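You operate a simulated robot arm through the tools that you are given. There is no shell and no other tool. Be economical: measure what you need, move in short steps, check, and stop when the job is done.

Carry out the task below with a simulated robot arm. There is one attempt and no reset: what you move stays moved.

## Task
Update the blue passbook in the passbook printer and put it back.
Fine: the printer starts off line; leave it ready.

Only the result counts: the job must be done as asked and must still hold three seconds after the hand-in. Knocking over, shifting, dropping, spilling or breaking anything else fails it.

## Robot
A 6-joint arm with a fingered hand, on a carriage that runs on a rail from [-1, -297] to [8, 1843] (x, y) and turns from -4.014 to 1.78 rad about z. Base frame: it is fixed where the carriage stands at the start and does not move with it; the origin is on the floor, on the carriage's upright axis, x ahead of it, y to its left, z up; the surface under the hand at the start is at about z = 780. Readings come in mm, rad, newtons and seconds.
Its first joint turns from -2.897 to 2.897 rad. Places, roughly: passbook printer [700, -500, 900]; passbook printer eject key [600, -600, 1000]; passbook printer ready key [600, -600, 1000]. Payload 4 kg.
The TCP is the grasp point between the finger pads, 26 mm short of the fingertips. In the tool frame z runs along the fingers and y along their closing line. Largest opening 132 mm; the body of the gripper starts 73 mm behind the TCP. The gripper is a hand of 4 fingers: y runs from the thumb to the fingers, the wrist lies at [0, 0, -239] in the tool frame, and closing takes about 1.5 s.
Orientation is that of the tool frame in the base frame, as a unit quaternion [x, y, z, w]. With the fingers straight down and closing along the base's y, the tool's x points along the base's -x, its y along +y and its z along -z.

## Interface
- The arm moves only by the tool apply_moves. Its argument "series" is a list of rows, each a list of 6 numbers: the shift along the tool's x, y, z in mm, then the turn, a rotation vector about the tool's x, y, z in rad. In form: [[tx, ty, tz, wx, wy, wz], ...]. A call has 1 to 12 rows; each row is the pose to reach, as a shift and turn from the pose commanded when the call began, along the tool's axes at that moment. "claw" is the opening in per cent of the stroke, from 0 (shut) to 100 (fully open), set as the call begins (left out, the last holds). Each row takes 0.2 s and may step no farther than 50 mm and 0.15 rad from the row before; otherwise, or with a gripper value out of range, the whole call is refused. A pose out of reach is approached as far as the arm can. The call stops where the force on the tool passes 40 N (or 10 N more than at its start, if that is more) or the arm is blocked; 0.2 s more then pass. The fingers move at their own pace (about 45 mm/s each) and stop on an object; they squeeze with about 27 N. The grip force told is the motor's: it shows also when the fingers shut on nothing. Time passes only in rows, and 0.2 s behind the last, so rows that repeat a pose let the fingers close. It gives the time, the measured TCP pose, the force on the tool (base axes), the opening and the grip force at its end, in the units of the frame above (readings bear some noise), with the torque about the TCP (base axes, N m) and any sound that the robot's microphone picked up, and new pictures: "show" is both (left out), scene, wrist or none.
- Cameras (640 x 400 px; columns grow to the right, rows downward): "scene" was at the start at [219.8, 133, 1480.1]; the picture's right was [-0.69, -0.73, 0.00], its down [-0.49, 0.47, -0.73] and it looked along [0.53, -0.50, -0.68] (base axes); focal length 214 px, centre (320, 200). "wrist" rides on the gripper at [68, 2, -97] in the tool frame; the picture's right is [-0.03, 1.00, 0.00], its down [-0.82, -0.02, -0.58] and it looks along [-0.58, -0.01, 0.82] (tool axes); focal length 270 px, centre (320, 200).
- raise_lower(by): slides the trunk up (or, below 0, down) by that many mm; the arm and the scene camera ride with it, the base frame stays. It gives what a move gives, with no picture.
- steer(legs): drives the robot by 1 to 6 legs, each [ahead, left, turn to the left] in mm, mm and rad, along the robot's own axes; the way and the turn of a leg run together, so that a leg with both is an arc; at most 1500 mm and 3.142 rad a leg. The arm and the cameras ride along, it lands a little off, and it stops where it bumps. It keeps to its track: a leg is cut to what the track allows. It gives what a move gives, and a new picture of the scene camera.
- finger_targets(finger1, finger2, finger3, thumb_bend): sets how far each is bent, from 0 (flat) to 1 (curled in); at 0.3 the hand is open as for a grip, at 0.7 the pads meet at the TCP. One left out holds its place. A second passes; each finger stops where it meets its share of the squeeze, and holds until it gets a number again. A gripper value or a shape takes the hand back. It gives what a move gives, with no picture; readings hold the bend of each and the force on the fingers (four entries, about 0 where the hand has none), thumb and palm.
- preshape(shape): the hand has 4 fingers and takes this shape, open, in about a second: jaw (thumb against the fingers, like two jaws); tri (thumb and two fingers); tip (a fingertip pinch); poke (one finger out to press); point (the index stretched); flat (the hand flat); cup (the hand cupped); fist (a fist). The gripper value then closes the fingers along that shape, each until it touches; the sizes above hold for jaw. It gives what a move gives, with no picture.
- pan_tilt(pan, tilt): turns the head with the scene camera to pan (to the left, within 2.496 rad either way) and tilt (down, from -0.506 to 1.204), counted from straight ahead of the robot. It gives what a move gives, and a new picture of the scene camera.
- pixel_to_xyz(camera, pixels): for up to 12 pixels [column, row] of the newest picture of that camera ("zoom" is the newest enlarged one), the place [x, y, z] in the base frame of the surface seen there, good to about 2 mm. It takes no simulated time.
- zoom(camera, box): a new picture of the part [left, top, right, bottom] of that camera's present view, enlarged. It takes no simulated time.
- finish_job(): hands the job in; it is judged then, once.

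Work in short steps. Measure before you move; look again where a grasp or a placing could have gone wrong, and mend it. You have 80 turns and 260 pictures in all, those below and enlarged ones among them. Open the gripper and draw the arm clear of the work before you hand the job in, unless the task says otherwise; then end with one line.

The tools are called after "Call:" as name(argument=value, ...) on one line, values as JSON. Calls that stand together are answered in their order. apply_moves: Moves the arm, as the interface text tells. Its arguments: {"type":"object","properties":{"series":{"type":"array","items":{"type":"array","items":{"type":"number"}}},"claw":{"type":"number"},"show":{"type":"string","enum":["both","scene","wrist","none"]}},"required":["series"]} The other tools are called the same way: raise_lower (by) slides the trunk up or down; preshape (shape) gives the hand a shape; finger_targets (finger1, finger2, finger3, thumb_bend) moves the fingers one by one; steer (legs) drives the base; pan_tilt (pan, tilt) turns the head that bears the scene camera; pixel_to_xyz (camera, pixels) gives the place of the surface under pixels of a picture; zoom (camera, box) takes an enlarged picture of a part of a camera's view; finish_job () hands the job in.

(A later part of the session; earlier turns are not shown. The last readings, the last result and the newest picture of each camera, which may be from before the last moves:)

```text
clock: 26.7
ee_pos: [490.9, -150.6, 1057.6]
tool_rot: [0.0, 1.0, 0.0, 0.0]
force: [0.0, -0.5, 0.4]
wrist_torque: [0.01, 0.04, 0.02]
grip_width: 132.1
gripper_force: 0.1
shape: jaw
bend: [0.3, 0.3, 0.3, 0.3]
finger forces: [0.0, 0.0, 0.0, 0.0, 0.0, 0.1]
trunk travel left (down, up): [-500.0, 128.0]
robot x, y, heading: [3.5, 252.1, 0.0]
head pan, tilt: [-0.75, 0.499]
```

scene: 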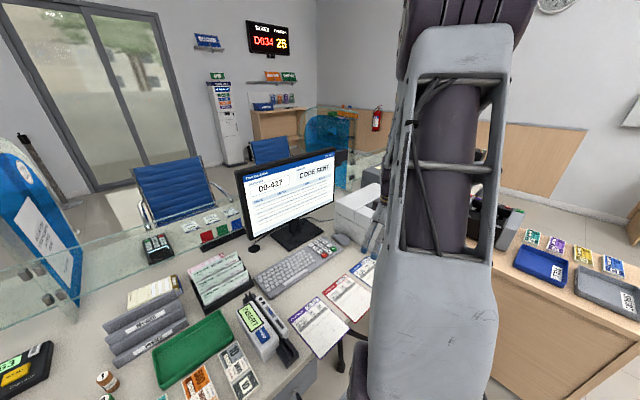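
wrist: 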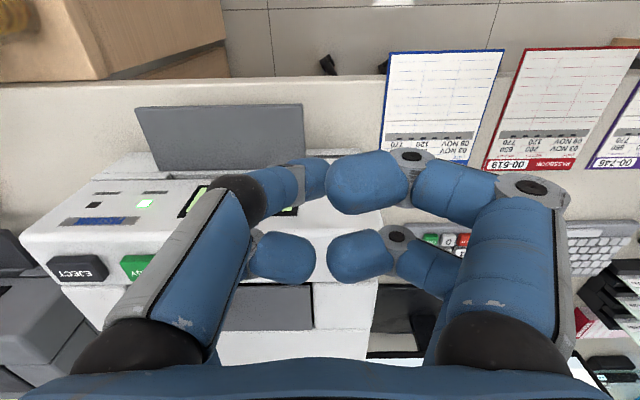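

I rotate the hand to horizontal (120° about tool (−1,−1,1)) while backing off, well above the desk.

Call:
apply_moves(series=[[4, -8, 0, -0.086, -0.086, 0.086], [8, -16, 0, -0.172, -0.172, 0.172], [12, -24, 0, -0.258, -0.258, 0.258], [16, -32, 0, -0.344, -0.344, 0.344], [20, -40, 0, -0.43, -0.43, 0.43], [24, -48, 0, -0.516, -0.516, 0.516], [28, -56, 0, -0.602, -0.602, 0.602], [32, -64, 0, -0.688, -0.688, 0.688], [36, -72, 0, -0.774, -0.774, 0.774], [40, -80, 0, -0.86, -0.86, 0.86], [44, -88, 0, -0.946, -0.946, 0.946], [48, -93, 0, -1.032, -1.032, 1.032]], show="none")

Call:
apply_moves(series=[[0, 0, 0, -0.059, -0.059, 0.059], [0, 0, 0, -0.118, -0.118, 0.118], [0, 0, 0, -0.1772, -0.1772, 0.1772], [0, 0, 0, -0.1772, -0.1772, 0.1772]])

```text
clock: 29.3
ee_pos: [442.9, -243.7, 1057.5]
tool_rot: [0.449, 0.626, 0.45, 0.451]
force: [-0.2, 0.4, 0.0]
wrist_torque: [-0.01, -0.02, 0.0]
grip_width: 131.7
gripper_force: 0.1
shape: jaw
bend: [0.3, 0.3, 0.3, 0.3]
finger forces: [0.1, 0.0, 0.1, 0.0, 0.1, 0.1]
trunk travel left (down, up): [-500.0, 128.0]
robot x, y, heading: [1.6, 252.3, 0.006]
head pan, tilt: [-0.75, 0.499]
```

```text
clock: 30.3
ee_pos: [443.3, -244.2, 1058.3]
tool_rot: [0.5, 0.5, 0.501, 0.499]
force: [-0.2, -0.3, 0.5]
wrist_torque: [0.0, 0.04, -0.02]
grip_width: 132.0
gripper_force: 0.0
shape: jaw
bend: [0.3, 0.3, 0.3, 0.3]
finger forces: [0.0, 0.0, 0.1, 0.0, 0.0, 0.0]
trunk travel left (down, up): [-500.0, 128.0]
robot x, y, heading: [2.5, 248.3, 0.002]
head pan, tilt: [-0.75, 0.499]
```

scene: 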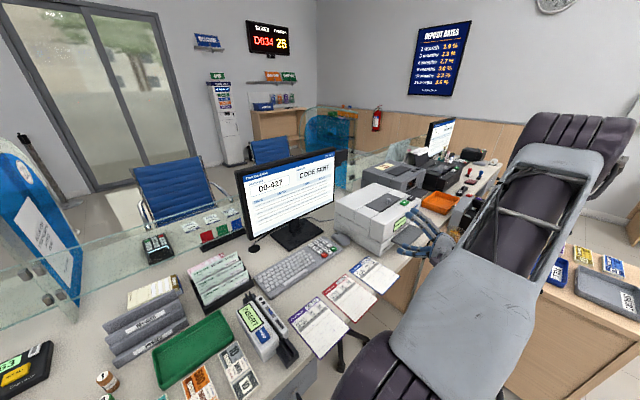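
wrist: 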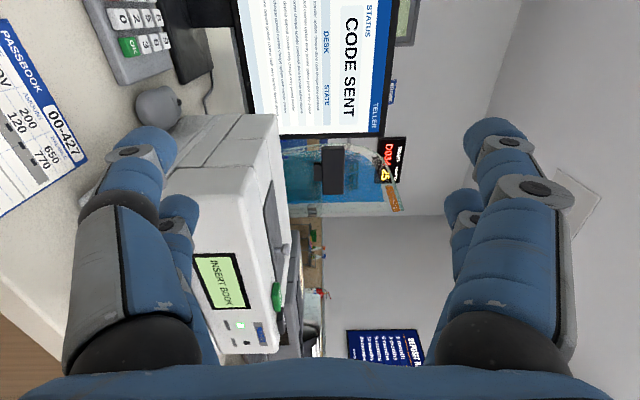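

The hand is horizontal. I lower it to book level at x≈425 in front of the overhang.

Call:
apply_moves(series=[[0, -45, -18, 0, 0, 0], [0, -90, -18, 0, 0, 0], [0, -135, -18, 0, 0, 0], [0, -180, -18, 0, 0, 0], [0, -225, -18, 0, 0, 0], [0, -270, -18, 0, 0, 0], [0, -274, -18, 0, 0, 0]])

```text
clock: 31.9
ee_pos: [423.2, -259.9, 783.7]
tool_rot: [0.5, 0.5, 0.502, 0.498]
force: [-0.7, -0.7, 0.1]
wrist_torque: [-0.01, 0.03, -0.01]
grip_width: 131.9
gripper_force: 0.0
shape: jaw
bend: [0.3, 0.3, 0.3, 0.3]
finger forces: [0.0, 0.0, 0.1, 0.1, 0.1, 0.0]
out of reach, approached as far as the arm can: row 3, 4, 5, 6, 7
trunk travel left (down, up): [-500.0, 128.0]
robot x, y, heading: [3.6, 250.1, 0.005]
head pan, tilt: [-0.75, 0.499]
```

scene: 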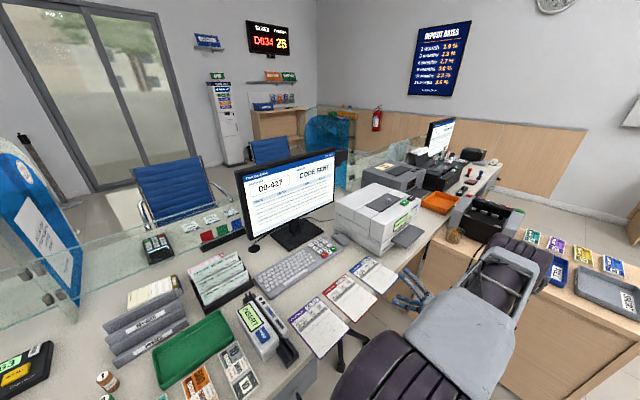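
wrist: 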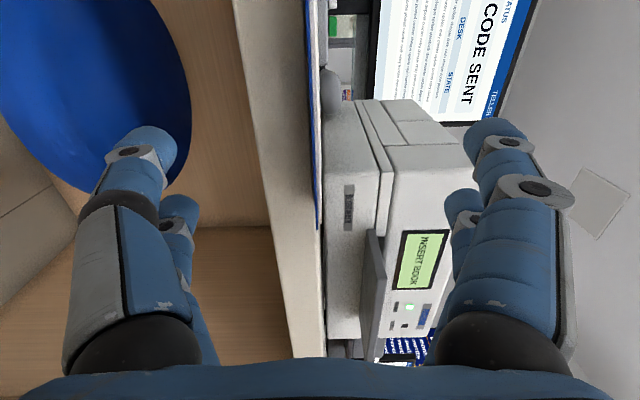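

Minimum reach limits it (y is −260). I measure the blue stool under the desk and the book edge.

Call:
pixel_to_xyz(camera="wrist", pixels=[[80, 80], [170, 60], [150, 20], [188, 110], [60, 170], [10, 60], [314, 100], [314, 210], [308, 30], [250, 100], [375, 260]])

Call:
zoom(camera="wrist", box=[220, 60, 440, 340])

```text
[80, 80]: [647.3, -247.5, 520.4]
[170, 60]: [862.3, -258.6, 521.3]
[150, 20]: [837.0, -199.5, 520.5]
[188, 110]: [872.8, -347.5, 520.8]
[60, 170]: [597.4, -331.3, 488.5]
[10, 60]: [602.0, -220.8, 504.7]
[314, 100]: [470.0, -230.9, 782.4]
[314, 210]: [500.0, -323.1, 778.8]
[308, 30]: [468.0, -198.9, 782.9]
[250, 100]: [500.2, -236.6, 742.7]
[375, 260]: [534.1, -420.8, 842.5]
```

```text
1.43 times, centred on (330, 200) of wrist
```

zoom: 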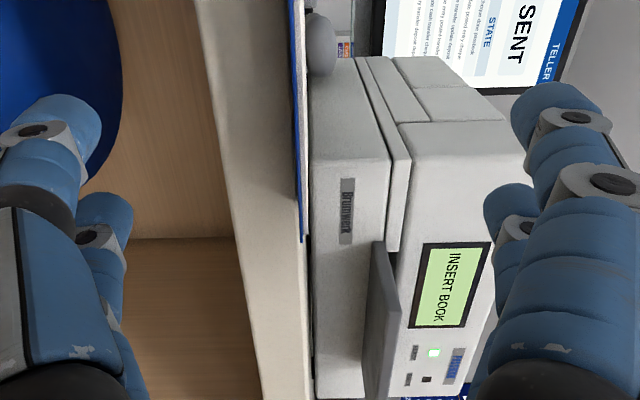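

Stool is far away (z≈520). I shift the carriage another 120 mm to +y and then re-aim.

Call:
steer(legs=[[0, 120, 0]])

Call:
apply_moves(series=[[-30, 0, 0, 0, 0, 0], [-60, 0, 0, 0, 0, 0], [-90, 0, 0, 0, 0, 0], [-103, 0, 0, 0, 0, 0]], show="wrist")

```text
clock: 33.1
ee_pos: [425.3, -142.1, 784.6]
tool_rot: [0.499, 0.5, 0.503, 0.497]
force: [0.2, -0.7, -0.3]
wrist_torque: [0.01, -0.01, -0.03]
grip_width: 131.9
gripper_force: 0.1
shape: jaw
bend: [0.3, 0.3, 0.3, 0.3]
finger forces: [0.0, 0.0, 0.0, 0.0, 0.0, 0.1]
trunk travel left (down, up): [-500.0, 128.0]
robot x, y, heading: [-1.6, 365.7, 0.0]
head pan, tilt: [-0.75, 0.499]
```

scene: 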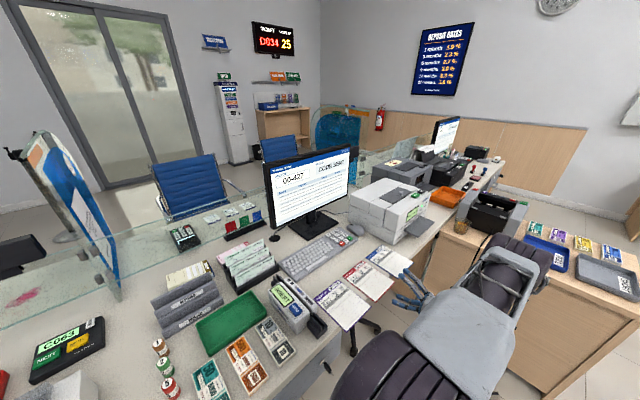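

```text
clock: 34.1
ee_pos: [425.1, -245.3, 784.5]
tool_rot: [0.5, 0.5, 0.503, 0.497]
force: [0.3, -0.4, -0.4]
wrist_torque: [-0.01, 0.0, 0.02]
grip_width: 131.8
gripper_force: 0.1
shape: jaw
bend: [0.3, 0.3, 0.3, 0.3]
finger forces: [0.1, 0.1, 0.0, 0.0, 0.0, 0.0]
trunk travel left (down, up): [-500.0, 128.0]
robot x, y, heading: [2.3, 365.7, -0.002]
head pan, tilt: [-0.75, 0.499]
```

wrist: 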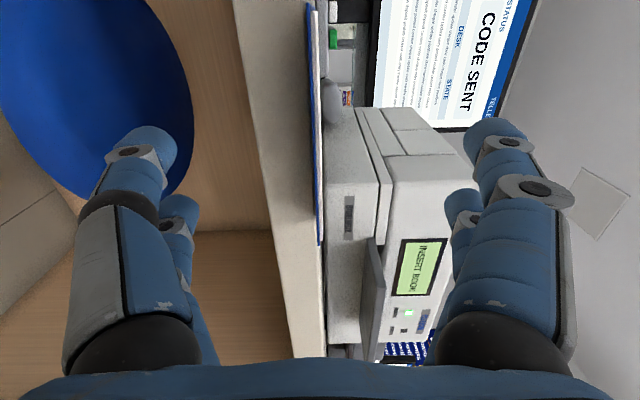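

Level with the book. I advance to TCP x≈471 (tips ≈497, short of the desk edge 501) and lower 3 mm.

Call:
apply_moves(series=[[0, -3, 20, 0, 0, 0], [0, -3, 40, 0, 0, 0], [0, -3, 46, 0, 0, 0], [0, -3, 46, 0, 0, 0]], show="wrist")

```text
clock: 35.1
ee_pos: [471.7, -245.1, 782.1]
tool_rot: [0.499, 0.501, 0.502, 0.498]
force: [0.4, 0.4, -1.0]
wrist_torque: [0.01, -0.01, -0.03]
grip_width: 131.8
gripper_force: 0.1
shape: jaw
bend: [0.3, 0.3, 0.3, 0.3]
finger forces: [0.0, 0.0, 0.1, 0.1, 0.1, 0.0]
trunk travel left (down, up): [-500.0, 128.0]
robot x, y, heading: [1.5, 367.7, 0.009]
head pan, tilt: [-0.75, 0.499]
```

wrist: 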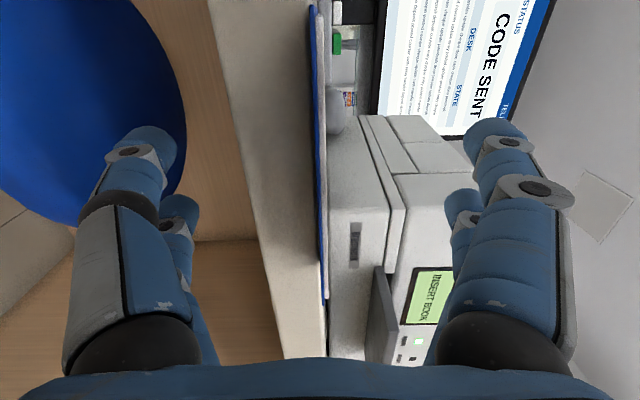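

Close the fingers around the overhang.

Call:
apply_moves(series=[[0, 0, 0, 0, 0, 0], [0, 0, 0, 0, 0, 0], [0, 0, 0, 0, 0, 0], [0, 0, 0, 0, 0, 0], [0, 0, 0, 0, 0, 0], [0, 0, 0, 0, 0, 0], [0, 0, 0, 0, 0, 0], [0, 0, 0, 0, 0, 0], [0, 0, 0, 0, 0, 0]], claw=0)

Call:
zoom(camera="wrist", box=[220, 100, 440, 260])

```text
clock: 37.1
ee_pos: [470.5, -244.0, 782.2]
tool_rot: [0.499, 0.499, 0.502, 0.499]
force: [-11.9, 3.4, 8.8]
wrist_torque: [-0.47, -0.1, 0.37]
grip_width: 0.0
gripper_force: 26.8
shape: jaw
bend: [0.66, 0.66, 0.78, 0.7]
finger forces: [27.3, 27.4, 11.3, 0.0, 43.4, 0.0]
trunk travel left (down, up): [-500.0, 128.0]
robot x, y, heading: [5.4, 366.2, 0.003]
head pan, tilt: [-0.75, 0.499]
```

scene: 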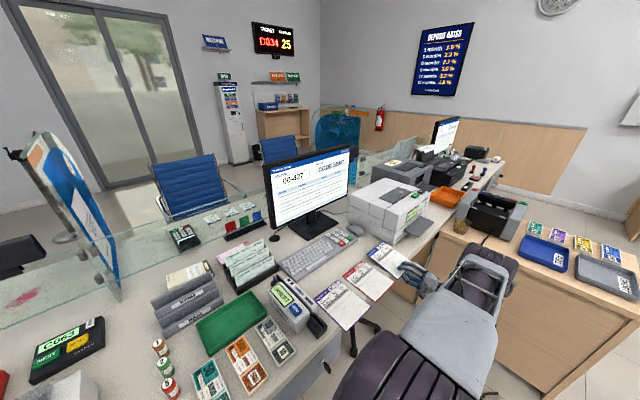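
wrist: 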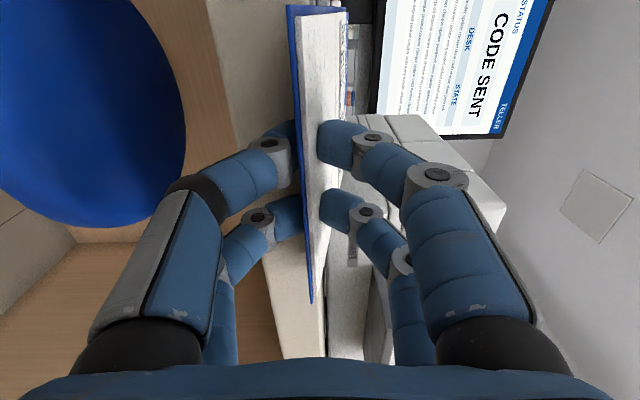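

```text
2.50 times, centred on (330, 180) of wrist
```

zoom: 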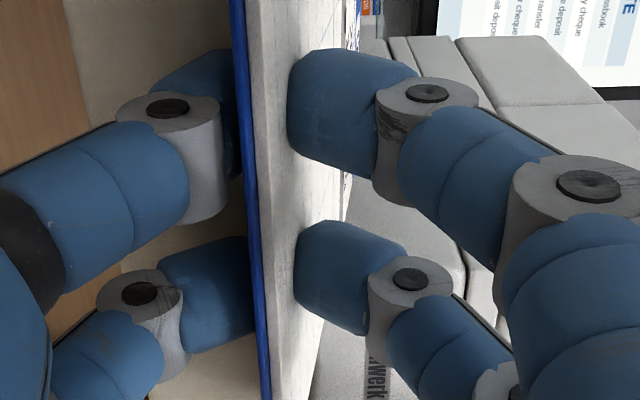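

Gripped (27 N) with the book slightly tilted. I lift 40 mm while drawing back a little.

Call:
apply_moves(series=[[0, 5, -4, 0, 0, 0], [0, 20, -6, 0, 0, 0], [0, 40, -8, 0, 0, 0], [0, 60, -8, 0, 0, 0], [0, 60, -8, 0, 0, 0]])

Call:
zoom(camera="scene", box=[330, 160, 490, 300])

```text
clock: 38.3
ee_pos: [465.4, -244.9, 841.1]
tool_rot: [0.5, 0.499, 0.502, 0.498]
force: [-0.6, 0.0, -1.1]
wrist_torque: [0.0, 0.06, -0.01]
grip_width: 0.0
gripper_force: 26.5
shape: jaw
bend: [0.63, 0.65, 0.78, 0.7]
finger forces: [29.1, 21.1, 18.3, 0.1, 32.3, 0.0]
trunk travel left (down, up): [-500.0, 128.0]
robot x, y, heading: [3.8, 366.9, -0.001]
head pan, tilt: [-0.75, 0.499]
```

scene: 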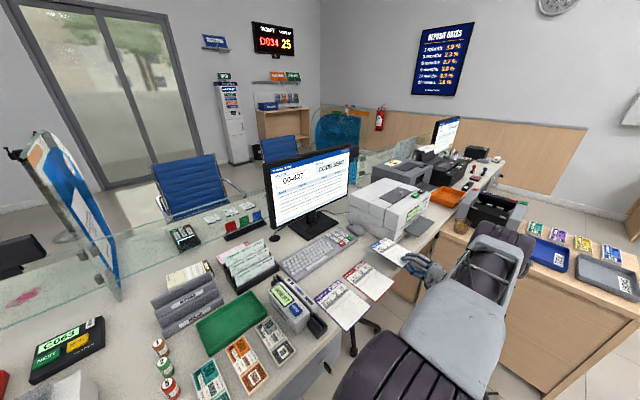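
wrist: 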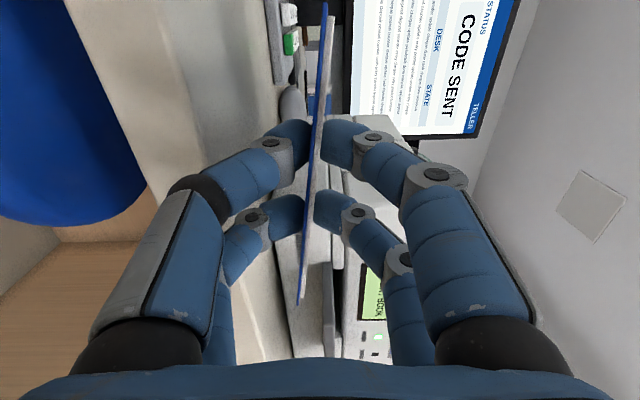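

```text
2.86 times, centred on (410, 230) of scene
```

zoom: 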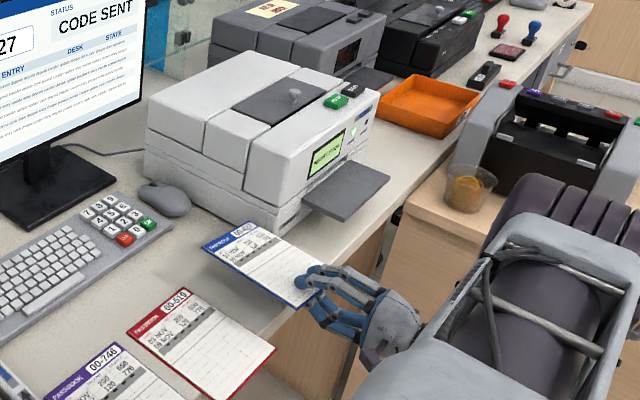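

Book is held. I measure its corners in the zoom to get pitch/roll/yaw.

Call:
pixel_to_xyz(camera="zoom", pixels=[[206, 246], [252, 224], [297, 302], [250, 274], [285, 246], [230, 236], [270, 262], [318, 263], [285, 275]])

Call:
zoom(camera="scene", box=[370, 220, 450, 280])

```text
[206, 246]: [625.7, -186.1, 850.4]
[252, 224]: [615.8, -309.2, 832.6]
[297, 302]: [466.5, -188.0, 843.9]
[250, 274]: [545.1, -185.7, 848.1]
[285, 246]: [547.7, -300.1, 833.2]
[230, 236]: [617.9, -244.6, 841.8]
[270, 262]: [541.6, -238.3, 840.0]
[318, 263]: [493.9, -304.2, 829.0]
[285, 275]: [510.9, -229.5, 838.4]
```

```text
6.67 times, centred on (410, 250) of scene
```

zoom: 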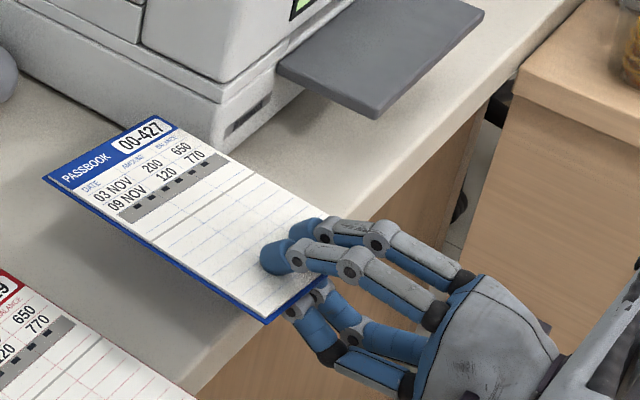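

Roll is off by 0.143 rad (+y side high), pitch nose up 0.03. Now I look at the slot.

Call:
zoom(camera="scene", box=[385, 195, 445, 250])

Call:
apply_moves(series=[[0, 20, -10, 0.01, 0, -0.05], [0, 40, -20, 0.02, 0, -0.1], [0, 40, -30, 0.03, 0, -0.143], [0, 40, -30, 0.03, 0, -0.143]], show="both")

Call:
zoom(camera="scene", box=[370, 190, 450, 270])

```text
7.27 times, centred on (415, 222) of scene
```

zoom: 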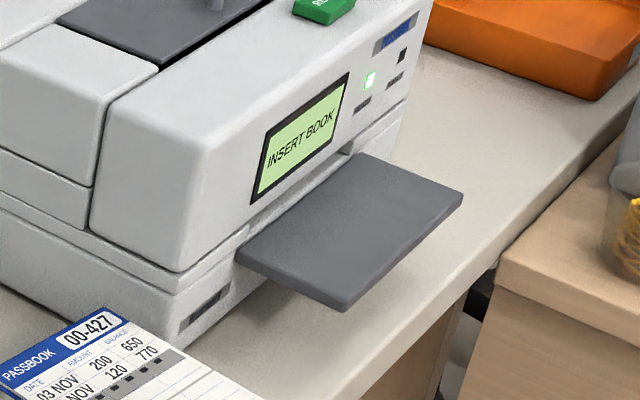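

```text
clock: 39.3
ee_pos: [432.5, -243.2, 880.7]
tool_rot: [0.469, 0.542, 0.458, 0.526]
force: [-0.8, 0.6, -1.3]
wrist_torque: [0.02, 0.02, 0.01]
grip_width: 0.0
gripper_force: 27.4
shape: jaw
bend: [0.63, 0.65, 0.78, 0.7]
finger forces: [29.2, 21.1, 18.4, 0.0, 32.2, 0.0]
trunk travel left (down, up): [-500.0, 128.0]
robot x, y, heading: [6.7, 365.9, 0.006]
head pan, tilt: [-0.75, 0.499]
```

scene: 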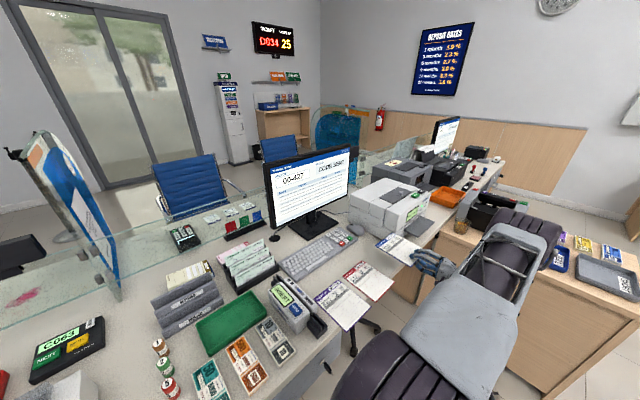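
wrist: 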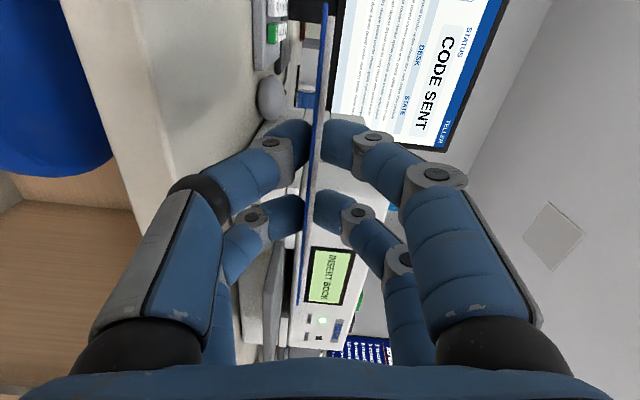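

```text
5.00 times, centred on (410, 230) of scene
```

zoom: 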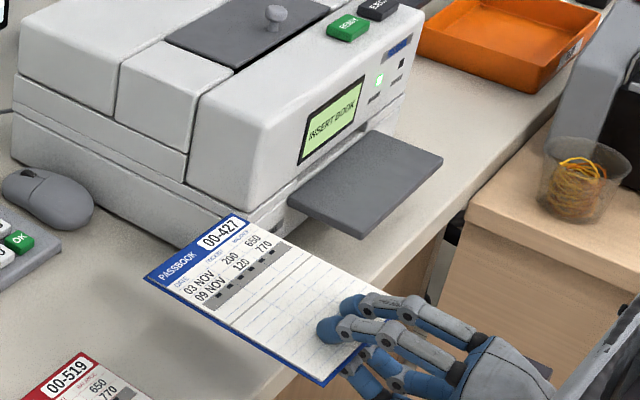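

Call:
pixel_to_xyz(camera="zoom", pixels=[[148, 278], [233, 216], [320, 378], [235, 326], [325, 275], [283, 246], [280, 318], [190, 247], [372, 310], [292, 195], [350, 225], [440, 160]])

Call:
zoom(camera="scene", box=[405, 205, 435, 235])

```text
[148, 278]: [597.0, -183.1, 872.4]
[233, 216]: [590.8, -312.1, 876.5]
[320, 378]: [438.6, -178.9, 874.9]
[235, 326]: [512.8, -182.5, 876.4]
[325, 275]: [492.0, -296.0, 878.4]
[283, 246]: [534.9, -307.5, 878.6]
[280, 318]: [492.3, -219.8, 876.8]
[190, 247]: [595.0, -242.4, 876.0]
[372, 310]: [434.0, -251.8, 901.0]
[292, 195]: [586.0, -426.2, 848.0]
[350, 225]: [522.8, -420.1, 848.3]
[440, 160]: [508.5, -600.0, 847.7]
```

```text
13.33 times, centred on (420, 220) of scene
```

zoom: 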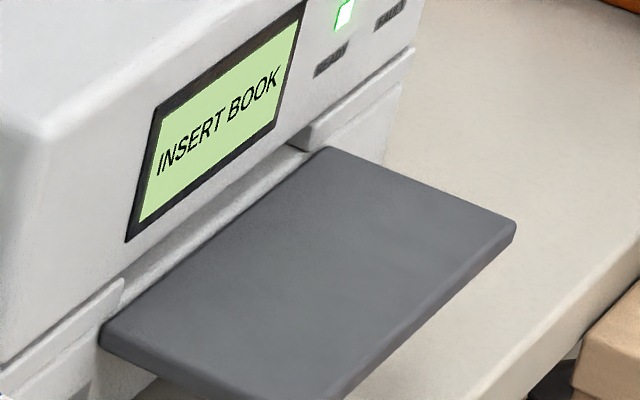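

Call:
pixel_to_xyz(camera="zoom", pixels=[[118, 290], [300, 145], [200, 232], [200, 245], [205, 222], [200, 260], [150, 275], [260, 190], [85, 315], [350, 120], [105, 325], [328, 150]])

```text
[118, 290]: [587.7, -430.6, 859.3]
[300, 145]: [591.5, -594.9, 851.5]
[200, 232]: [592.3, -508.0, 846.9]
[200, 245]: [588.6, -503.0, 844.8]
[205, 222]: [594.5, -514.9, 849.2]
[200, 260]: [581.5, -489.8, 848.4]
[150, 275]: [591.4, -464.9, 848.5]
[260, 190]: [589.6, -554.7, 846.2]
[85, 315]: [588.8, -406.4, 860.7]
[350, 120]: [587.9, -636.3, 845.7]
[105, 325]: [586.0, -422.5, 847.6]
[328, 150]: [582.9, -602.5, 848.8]
```

Call:
pixel_to_xyz(camera="zoom", pixels=[[180, 210], [180, 215], [180, 220], [180, 225], [180, 230], [180, 235], [180, 240], [180, 245], [180, 250], [180, 255], [180, 260]])

Call:
zoom(camera="wrist", box=[230, 220, 370, 370])

```text
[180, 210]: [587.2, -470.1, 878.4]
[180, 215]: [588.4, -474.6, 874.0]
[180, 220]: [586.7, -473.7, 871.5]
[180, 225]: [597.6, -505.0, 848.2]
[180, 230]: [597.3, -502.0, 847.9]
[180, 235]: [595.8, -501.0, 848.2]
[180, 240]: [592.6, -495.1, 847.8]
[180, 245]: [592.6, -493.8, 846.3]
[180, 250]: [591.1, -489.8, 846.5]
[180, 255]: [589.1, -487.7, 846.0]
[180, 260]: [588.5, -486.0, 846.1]
```

```text
2.67 times, centred on (300, 295) of wrist
```

zoom: 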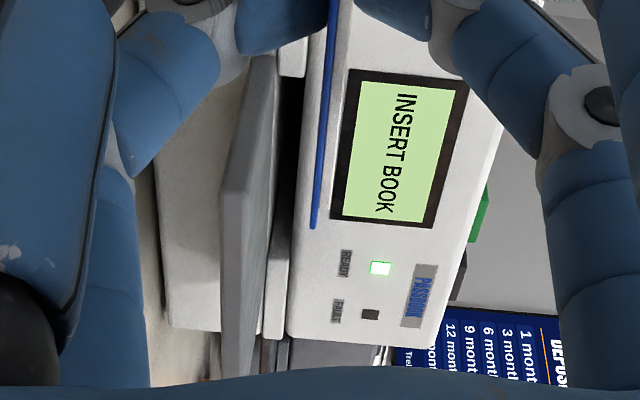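

The slot opening is z 848–870, y −431…−594: plenty of room. I back off to leading edge x≈560, trim roll/yaw, and shift sideways to y≈−512.

Call:
apply_moves(series=[[0, 0, -20, 0, 0.015, 0.01], [0, 0, -38, -0.01, 0.03, 0.02], [-44, -6.3, -38, -0.01, 0.03, 0.02], [-88, -12.6, -38, -0.01, 0.03, 0.02], [-132, -19, -38, -0.01, 0.03, 0.02], [-176, -25.3, -38, -0.01, 0.03, 0.02], [-220, -31.6, -38, -0.01, 0.03, 0.02], [-266, -38.2, -38, -0.01, 0.03, 0.02], [-266, -38.2, -38, -0.01, 0.03, 0.02]])

Call:
zoom(camera="scene", box=[370, 180, 470, 270])

```text
clock: 41.3
ee_pos: [403.4, -382.6, 916.2]
tool_rot: [0.466, 0.543, 0.474, 0.514]
force: [-3.0, 2.2, -11.9]
wrist_torque: [0.62, 1.59, 0.1]
grip_width: 0.0
gripper_force: 27.2
shape: jaw
bend: [0.56, 0.6, 0.79, 0.7]
finger forces: [43.8, 27.7, 31.6, 0.0, 52.2, 0.0]
out of reach, approached as far as the arm can: row 5, 6, 7, 8, 9
trunk travel left (down, up): [-500.0, 128.0]
robot x, y, heading: [-0.8, 367.6, 0.001]
head pan, tilt: [-0.75, 0.499]
```

scene: 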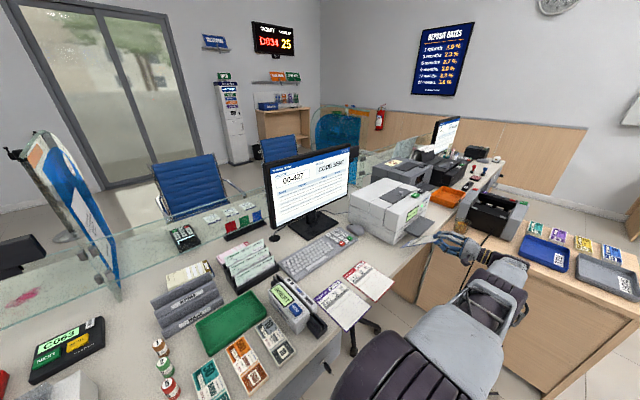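
wrist: 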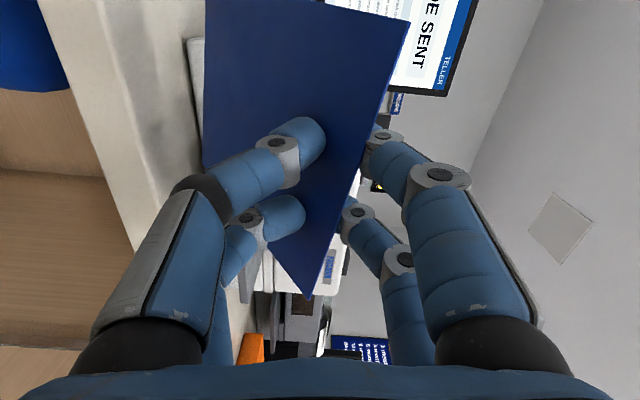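

```text
4.44 times, centred on (420, 225) of scene
```

zoom: 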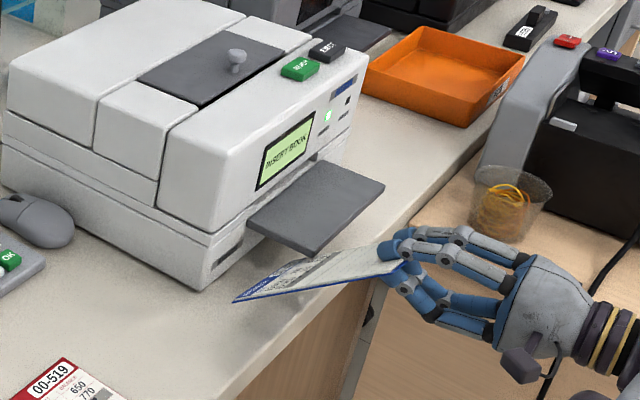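

The arm ran out of reach and the book rolled in the grip against the tray (−12 N). I relieve by sliding the whole robot +y, away from the tray.

Call:
steer(legs=[[0, 100, 0]])

Call:
zoom(camera="scene", box=[370, 180, 490, 290])

```text
clock: 42.5
ee_pos: [404.8, -283.6, 919.2]
tool_rot: [0.466, 0.543, 0.472, 0.514]
force: [-0.9, -0.2, -0.7]
wrist_torque: [0.04, 0.03, 0.02]
grip_width: 0.2
gripper_force: 26.3
shape: jaw
bend: [0.6, 0.63, 0.78, 0.7]
finger forces: [27.8, 20.9, 17.8, 0.0, 31.0, 0.1]
trunk travel left (down, up): [-500.0, 128.0]
robot x, y, heading: [4.4, 463.1, 0.004]
head pan, tilt: [-0.75, 0.499]
```

scene: 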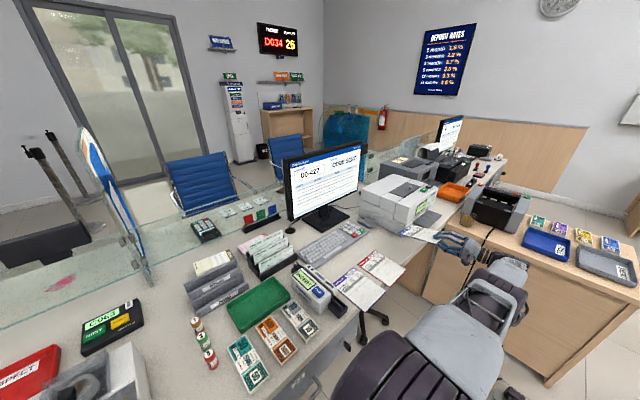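

```text
3.64 times, centred on (430, 235) of scene
```

zoom: 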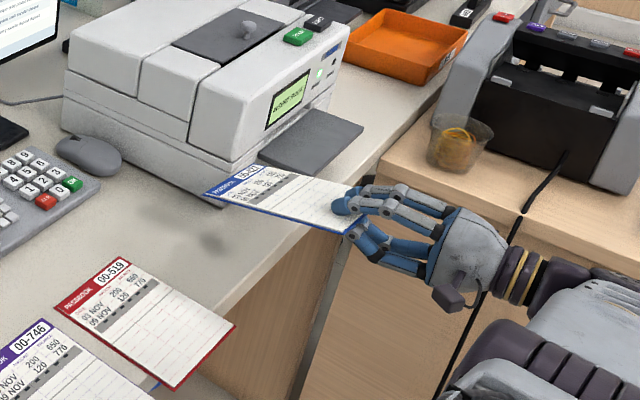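

Freed, force is zero. I test how the arm responds: shift +y 60 mm along tool x with the current axes.

Call:
apply_moves(series=[[30, 4, 0, 0, 0, 0], [60, 9, 0, 0, 0, 0], [60, 9, 0, 0, 0, 0]], show="wrist")

```text
clock: 43.3
ee_pos: [403.0, -222.3, 919.7]
tool_rot: [0.466, 0.543, 0.473, 0.514]
force: [-0.2, 1.1, -0.5]
wrist_torque: [0.0, 0.05, 0.0]
grip_width: 0.0
gripper_force: 27.0
shape: jaw
bend: [0.6, 0.63, 0.78, 0.7]
finger forces: [27.6, 20.6, 17.7, 0.0, 31.0, 0.0]
trunk travel left (down, up): [-500.0, 128.0]
robot x, y, heading: [3.4, 465.9, -0.0]
head pan, tilt: [-0.75, 0.499]
```

wrist: 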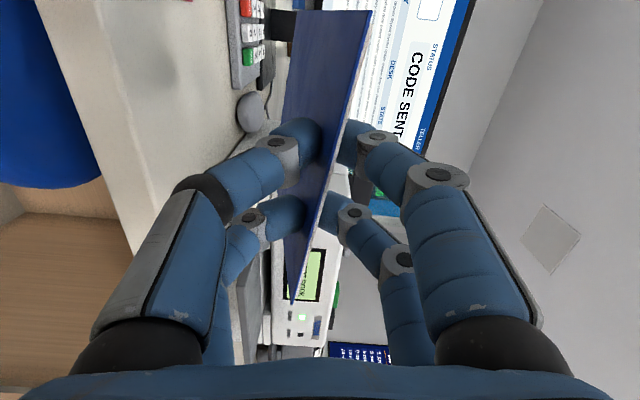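

Works. I move 45 mm more in +y and take a scene picture to measure the book tilt.

Call:
apply_moves(series=[[45, 6, 0, 0, 0, 0], [45, 6, 0, 0, 0, 0]], show="scene")

Call:
zoom(camera="scene", box=[370, 190, 470, 290])

```text
clock: 43.9
ee_pos: [401.4, -176.1, 920.1]
tool_rot: [0.467, 0.543, 0.472, 0.515]
force: [0.2, 0.5, -0.8]
wrist_torque: [-0.02, 0.04, -0.02]
grip_width: 0.0
gripper_force: 26.6
shape: jaw
bend: [0.6, 0.63, 0.78, 0.7]
finger forces: [27.6, 20.6, 17.6, 0.0, 31.0, 0.0]
trunk travel left (down, up): [-500.0, 128.0]
robot x, y, heading: [0.9, 466.6, -0.001]
head pan, tilt: [-0.75, 0.499]
```

scene: 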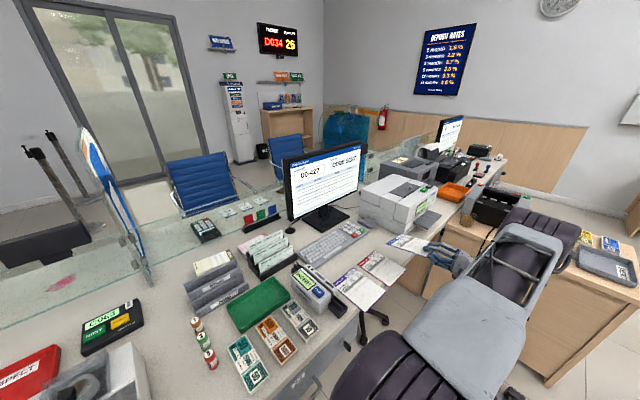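

```text
4.00 times, centred on (420, 240) of scene
```

zoom: 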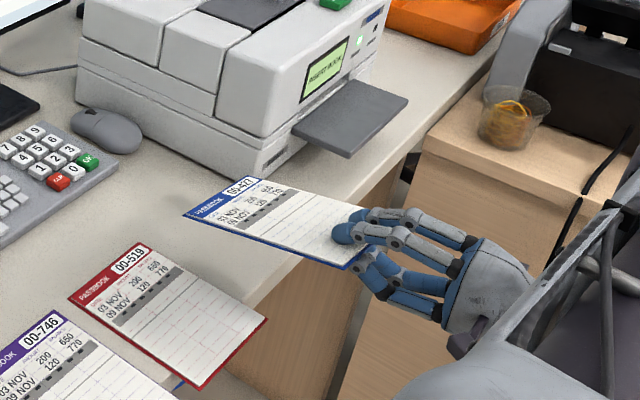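

Call:
pixel_to_xyz(camera="zoom", pixels=[[188, 216], [256, 179], [350, 264], [270, 240], [300, 198], [330, 215], [285, 220], [220, 200], [270, 210], [240, 230], [360, 230], [320, 240]])

```text
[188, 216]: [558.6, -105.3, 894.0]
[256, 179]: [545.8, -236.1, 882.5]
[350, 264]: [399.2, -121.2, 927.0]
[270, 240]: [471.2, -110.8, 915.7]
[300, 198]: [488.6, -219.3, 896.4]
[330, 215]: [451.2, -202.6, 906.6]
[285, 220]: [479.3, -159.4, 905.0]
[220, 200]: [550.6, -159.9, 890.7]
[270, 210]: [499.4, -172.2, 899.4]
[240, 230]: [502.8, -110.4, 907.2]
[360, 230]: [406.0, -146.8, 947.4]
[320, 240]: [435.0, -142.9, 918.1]
```

The book is pitched nose-down 0.218 and +y-high 0.107. I rotate the tool to level it and remeasure.

Call:
apply_moves(series=[[0, 0, 0, -0.105, -0.014, -0.057], [0, 0, 0, -0.21, -0.028, -0.114], [0, 0, 0, -0.21, -0.028, -0.114]], show="scene")

Call:
zoom(camera="scene", box=[380, 210, 450, 275])

```text
clock: 44.7
ee_pos: [402.0, -176.4, 921.4]
tool_rot: [0.384, 0.509, 0.49, 0.595]
force: [-0.3, 0.2, 0.1]
wrist_torque: [-0.02, 0.02, 0.01]
grip_width: 0.1
gripper_force: 27.1
shape: jaw
bend: [0.6, 0.63, 0.78, 0.7]
finger forces: [27.6, 21.0, 17.8, 0.0, 31.2, 0.0]
trunk travel left (down, up): [-500.0, 128.0]
robot x, y, heading: [3.1, 466.9, 0.005]
head pan, tilt: [-0.75, 0.499]
```

scene: 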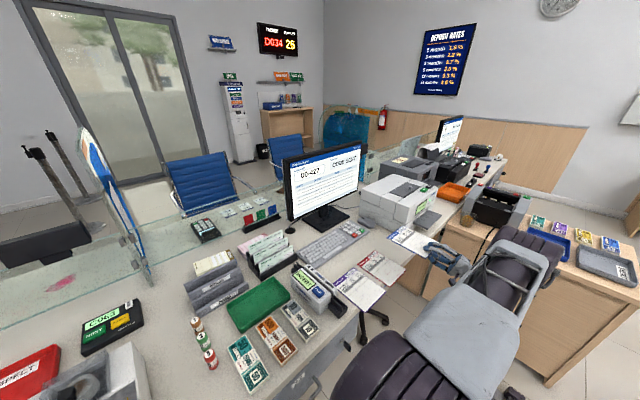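

```text
6.15 times, centred on (415, 242) of scene
```

zoom: 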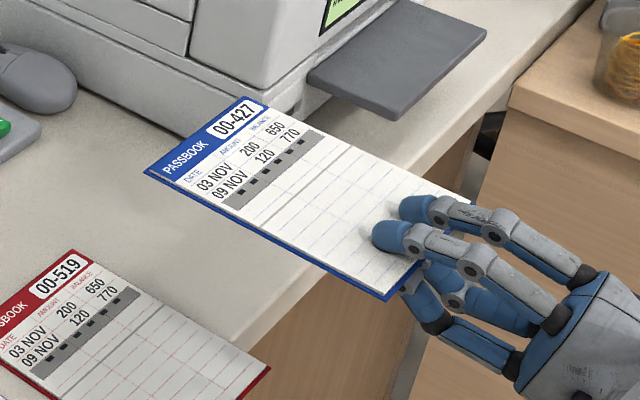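

Call:
pixel_to_xyz(camera="zoom", pixels=[[150, 170], [238, 100], [388, 294], [270, 232], [350, 155], [310, 133], [430, 190], [330, 210], [200, 135], [340, 270]])

```text
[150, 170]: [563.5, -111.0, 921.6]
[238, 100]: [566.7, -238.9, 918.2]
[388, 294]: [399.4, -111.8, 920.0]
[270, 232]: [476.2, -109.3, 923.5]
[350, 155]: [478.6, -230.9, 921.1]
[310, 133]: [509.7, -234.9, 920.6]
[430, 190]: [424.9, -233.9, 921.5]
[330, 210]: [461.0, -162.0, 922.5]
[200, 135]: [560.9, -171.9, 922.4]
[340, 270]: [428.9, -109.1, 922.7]
```

Level and square now (edges y −111/−238, leading x≈565, top z≈921). I drive the robot −y by 337 to line the book up with the slot (centre −512).

Call:
steer(legs=[[0, -337, 0]])

Call:
zoom(camera="scene", box=[330, 160, 450, 290])

```text
clock: 46.9
ee_pos: [400.0, -514.4, 920.9]
tool_rot: [0.385, 0.508, 0.49, 0.594]
force: [0.3, 0.3, -0.6]
wrist_torque: [0.02, 0.05, 0.01]
grip_width: 0.3
gripper_force: 27.0
shape: jaw
bend: [0.6, 0.63, 0.78, 0.7]
finger forces: [27.6, 21.0, 17.8, 0.1, 31.1, 0.0]
trunk travel left (down, up): [-500.0, 128.0]
robot x, y, heading: [1.8, 127.5, -0.001]
head pan, tilt: [-0.75, 0.499]
```

scene: 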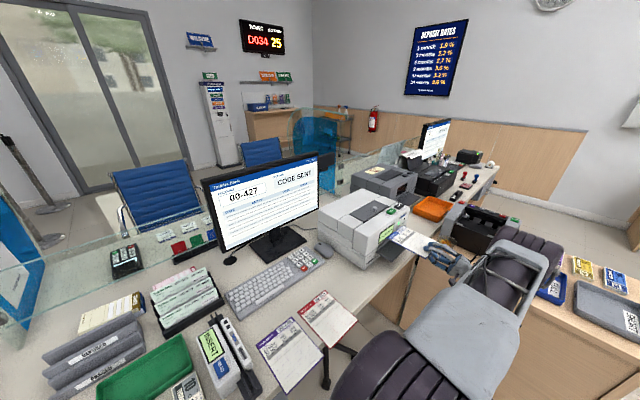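

```text
3.08 times, centred on (390, 225) of scene
```

zoom: 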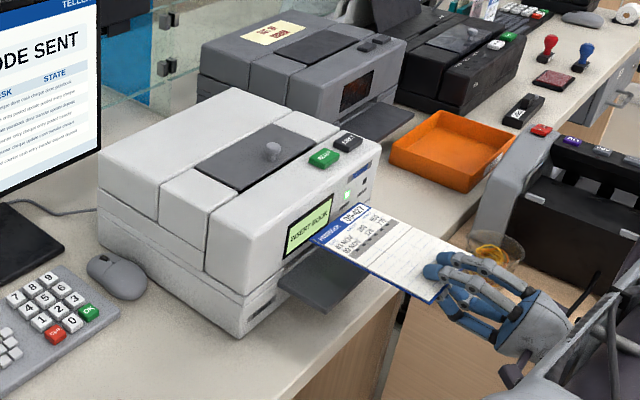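

Lined up. I check clearance to the side desk and cup before lowering.

Call:
pixel_to_xyz(camera="zoom", pixels=[[485, 240], [470, 260], [455, 270], [400, 320], [420, 300], [600, 330], [550, 260], [520, 245], [385, 375]])

Call:
zoom(camera="scene", box=[380, 200, 540, 320])

Call:
zoom(camera="wrist", box=[0, 0, 640, 400])

```text
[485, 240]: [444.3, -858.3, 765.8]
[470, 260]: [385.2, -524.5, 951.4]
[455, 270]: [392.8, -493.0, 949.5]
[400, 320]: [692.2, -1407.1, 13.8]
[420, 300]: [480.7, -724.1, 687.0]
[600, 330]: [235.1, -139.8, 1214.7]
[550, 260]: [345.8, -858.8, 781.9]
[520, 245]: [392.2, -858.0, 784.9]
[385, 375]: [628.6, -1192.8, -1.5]
```

```text
3.33 times, centred on (460, 260) of scene
```

zoom: 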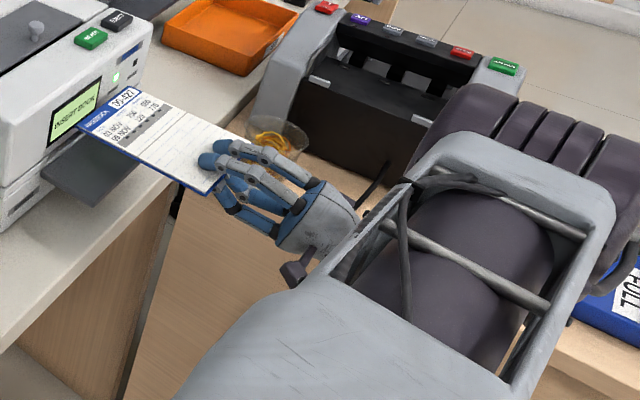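

```text
1.00 times, centred on (320, 200) of wrist (not enlarged: the box is as wide or as high as the picture)
```

zoom: 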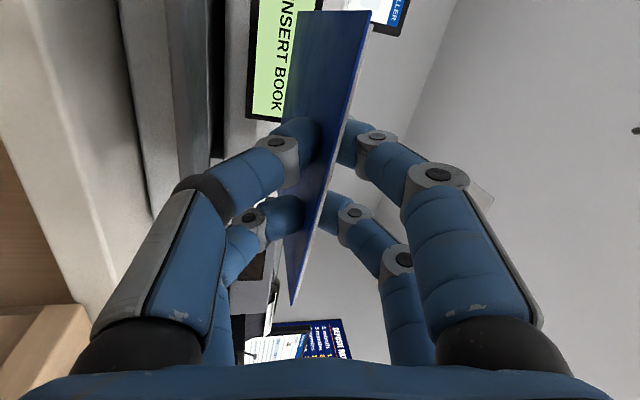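

Call:
pixel_to_xyz(camera="scene", pixels=[[514, 248], [545, 250], [490, 235], [540, 280], [480, 330], [470, 275], [560, 262], [560, 275]])

```text
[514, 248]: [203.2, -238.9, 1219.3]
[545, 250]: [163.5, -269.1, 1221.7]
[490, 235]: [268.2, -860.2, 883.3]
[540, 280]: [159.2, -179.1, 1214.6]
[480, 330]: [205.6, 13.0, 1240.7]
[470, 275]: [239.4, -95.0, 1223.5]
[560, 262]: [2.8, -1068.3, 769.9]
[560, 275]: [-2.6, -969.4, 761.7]
```

Clear. Lower 62 mm straight down so the book runs just above the tray.

Call:
apply_moves(series=[[7.5, -29.5, -5.8, 0, 0, 0], [13, -51, -10, 0, 0, 0], [15, -59, -11.6, 0, 0, 0], [15, -59, -11.6, 0, 0, 0]])

Call:
zoom(camera="scene", box=[370, 200, 450, 280])

```text
clock: 47.9
ee_pos: [398.3, -514.7, 858.8]
tool_rot: [0.385, 0.508, 0.49, 0.595]
force: [-0.2, 0.7, -1.0]
wrist_torque: [-0.04, 0.03, -0.03]
grip_width: 0.0
gripper_force: 26.6
shape: jaw
bend: [0.6, 0.63, 0.78, 0.7]
finger forces: [27.6, 20.9, 17.8, 0.1, 31.2, 0.0]
trunk travel left (down, up): [-500.0, 128.0]
robot x, y, heading: [1.5, 128.0, 0.0]
head pan, tilt: [-0.75, 0.499]
```

scene: 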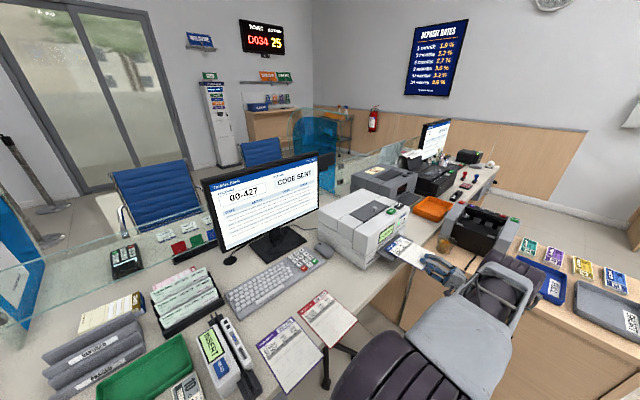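
wrist: 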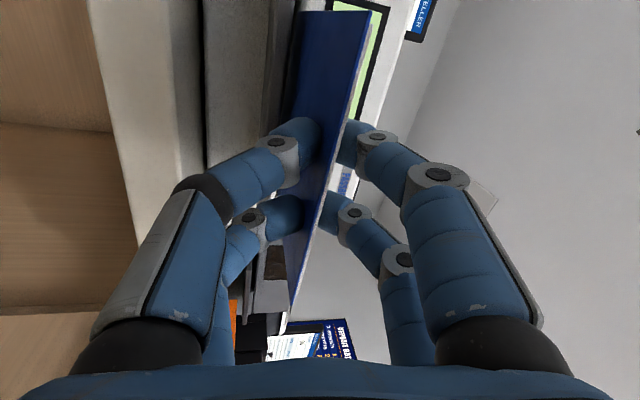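

```text
5.00 times, centred on (410, 240) of scene
```

zoom: 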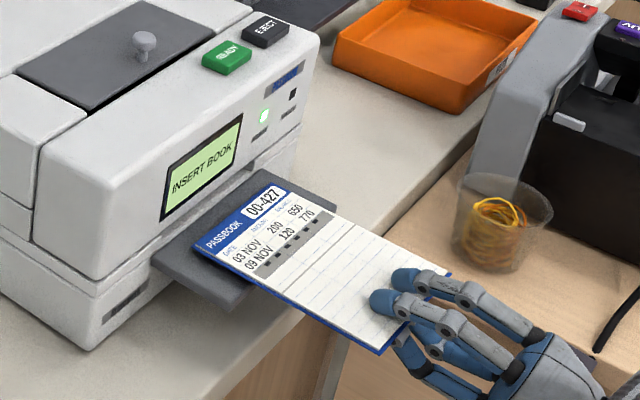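

Call:
pixel_to_xyz(camera="zoom", pixels=[[196, 245], [264, 172], [378, 350], [285, 300], [345, 218], [445, 275], [320, 270], [230, 208], [178, 262]])

```text
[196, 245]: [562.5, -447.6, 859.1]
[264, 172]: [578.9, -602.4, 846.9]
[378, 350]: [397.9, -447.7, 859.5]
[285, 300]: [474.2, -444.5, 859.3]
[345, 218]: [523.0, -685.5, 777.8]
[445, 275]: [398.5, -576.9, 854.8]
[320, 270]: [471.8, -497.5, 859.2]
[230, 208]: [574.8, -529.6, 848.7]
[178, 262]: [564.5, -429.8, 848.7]
```

Book top 859, y −446…−577, centred in the slot. I push it in 60 mm.

Call:
apply_moves(series=[[0.1, -3.8, 19.6, 0, 0, 0], [0.15, -5.7, 29.4, 0, 0, 0], [0.2, -7.6, 39.2, 0, 0, 0], [0.2, -9.5, 49, 0, 0, 0], [0.25, -11.5, 58.9, 0, 0, 0]])

Call:
zoom(camera="scene", box=[370, 190, 450, 270])

```text
clock: 49.1
ee_pos: [457.9, -513.1, 859.8]
tool_rot: [0.386, 0.508, 0.49, 0.594]
force: [0.7, -1.3, -0.3]
wrist_torque: [0.0, 0.03, 0.03]
grip_width: 0.2
gripper_force: 26.8
shape: jaw
bend: [0.6, 0.63, 0.78, 0.7]
finger forces: [27.6, 21.0, 17.7, 0.0, 31.0, 0.0]
trunk travel left (down, up): [-500.0, 128.0]
robot x, y, heading: [2.0, 126.8, 0.002]
head pan, tilt: [-0.75, 0.499]
```

scene: 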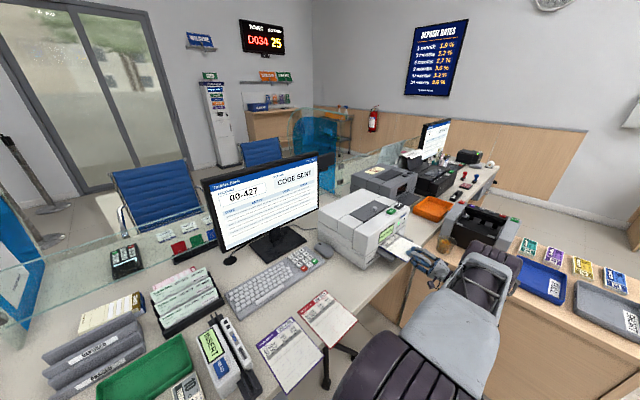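
wrist: 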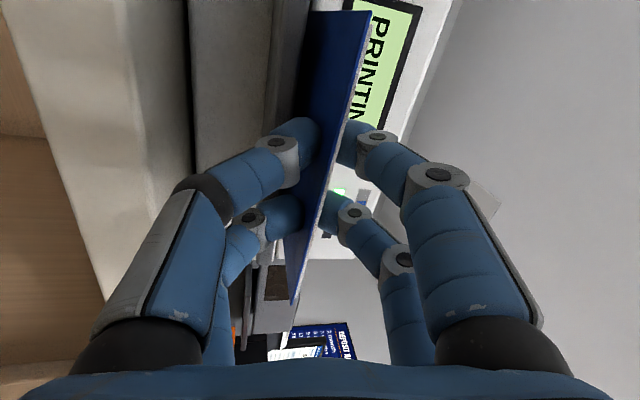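

```text
5.00 times, centred on (410, 230) of scene
```

zoom: 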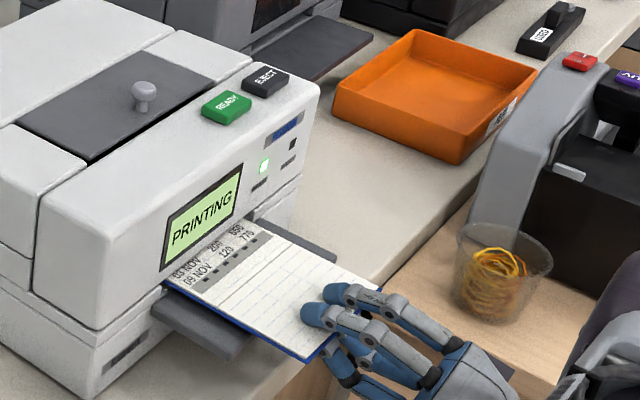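

The printer shows PRINTING with the book still gripped. I hold still and wait.

Call:
apply_moves(series=[[0, 0, 0, 0, 0, 0], [0, 0, 0, 0, 0, 0], [0, 0, 0, 0, 0, 0], [0, 0, 0, 0, 0, 0], [0, 0, 0, 0, 0, 0], [0, 0, 0, 0, 0, 0]], show="none")

Call:
zoom(camera="scene", box=[370, 190, 450, 270])

```text
clock: 50.5
ee_pos: [458.7, -513.2, 858.9]
tool_rot: [0.385, 0.508, 0.49, 0.594]
force: [1.4, 0.0, -0.4]
wrist_torque: [0.0, 0.06, 0.02]
grip_width: 0.0
gripper_force: 27.2
shape: jaw
bend: [0.6, 0.63, 0.78, 0.7]
finger forces: [27.6, 20.9, 17.6, 0.0, 31.1, 0.1]
trunk travel left (down, up): [-500.0, 128.0]
robot x, y, heading: [-1.2, 130.3, -0.002]
head pan, tilt: [-0.75, 0.499]
```

```text
5.00 times, centred on (410, 230) of scene
```

zoom: 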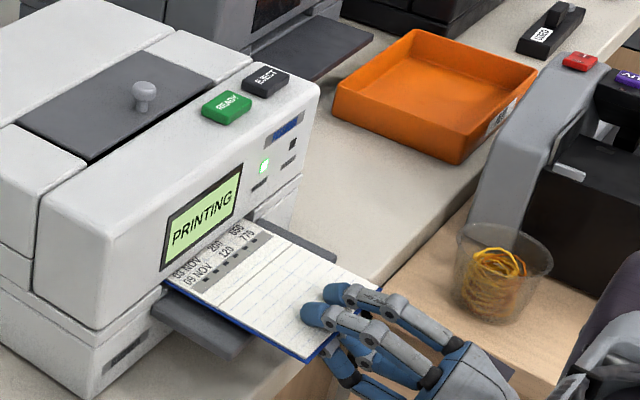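

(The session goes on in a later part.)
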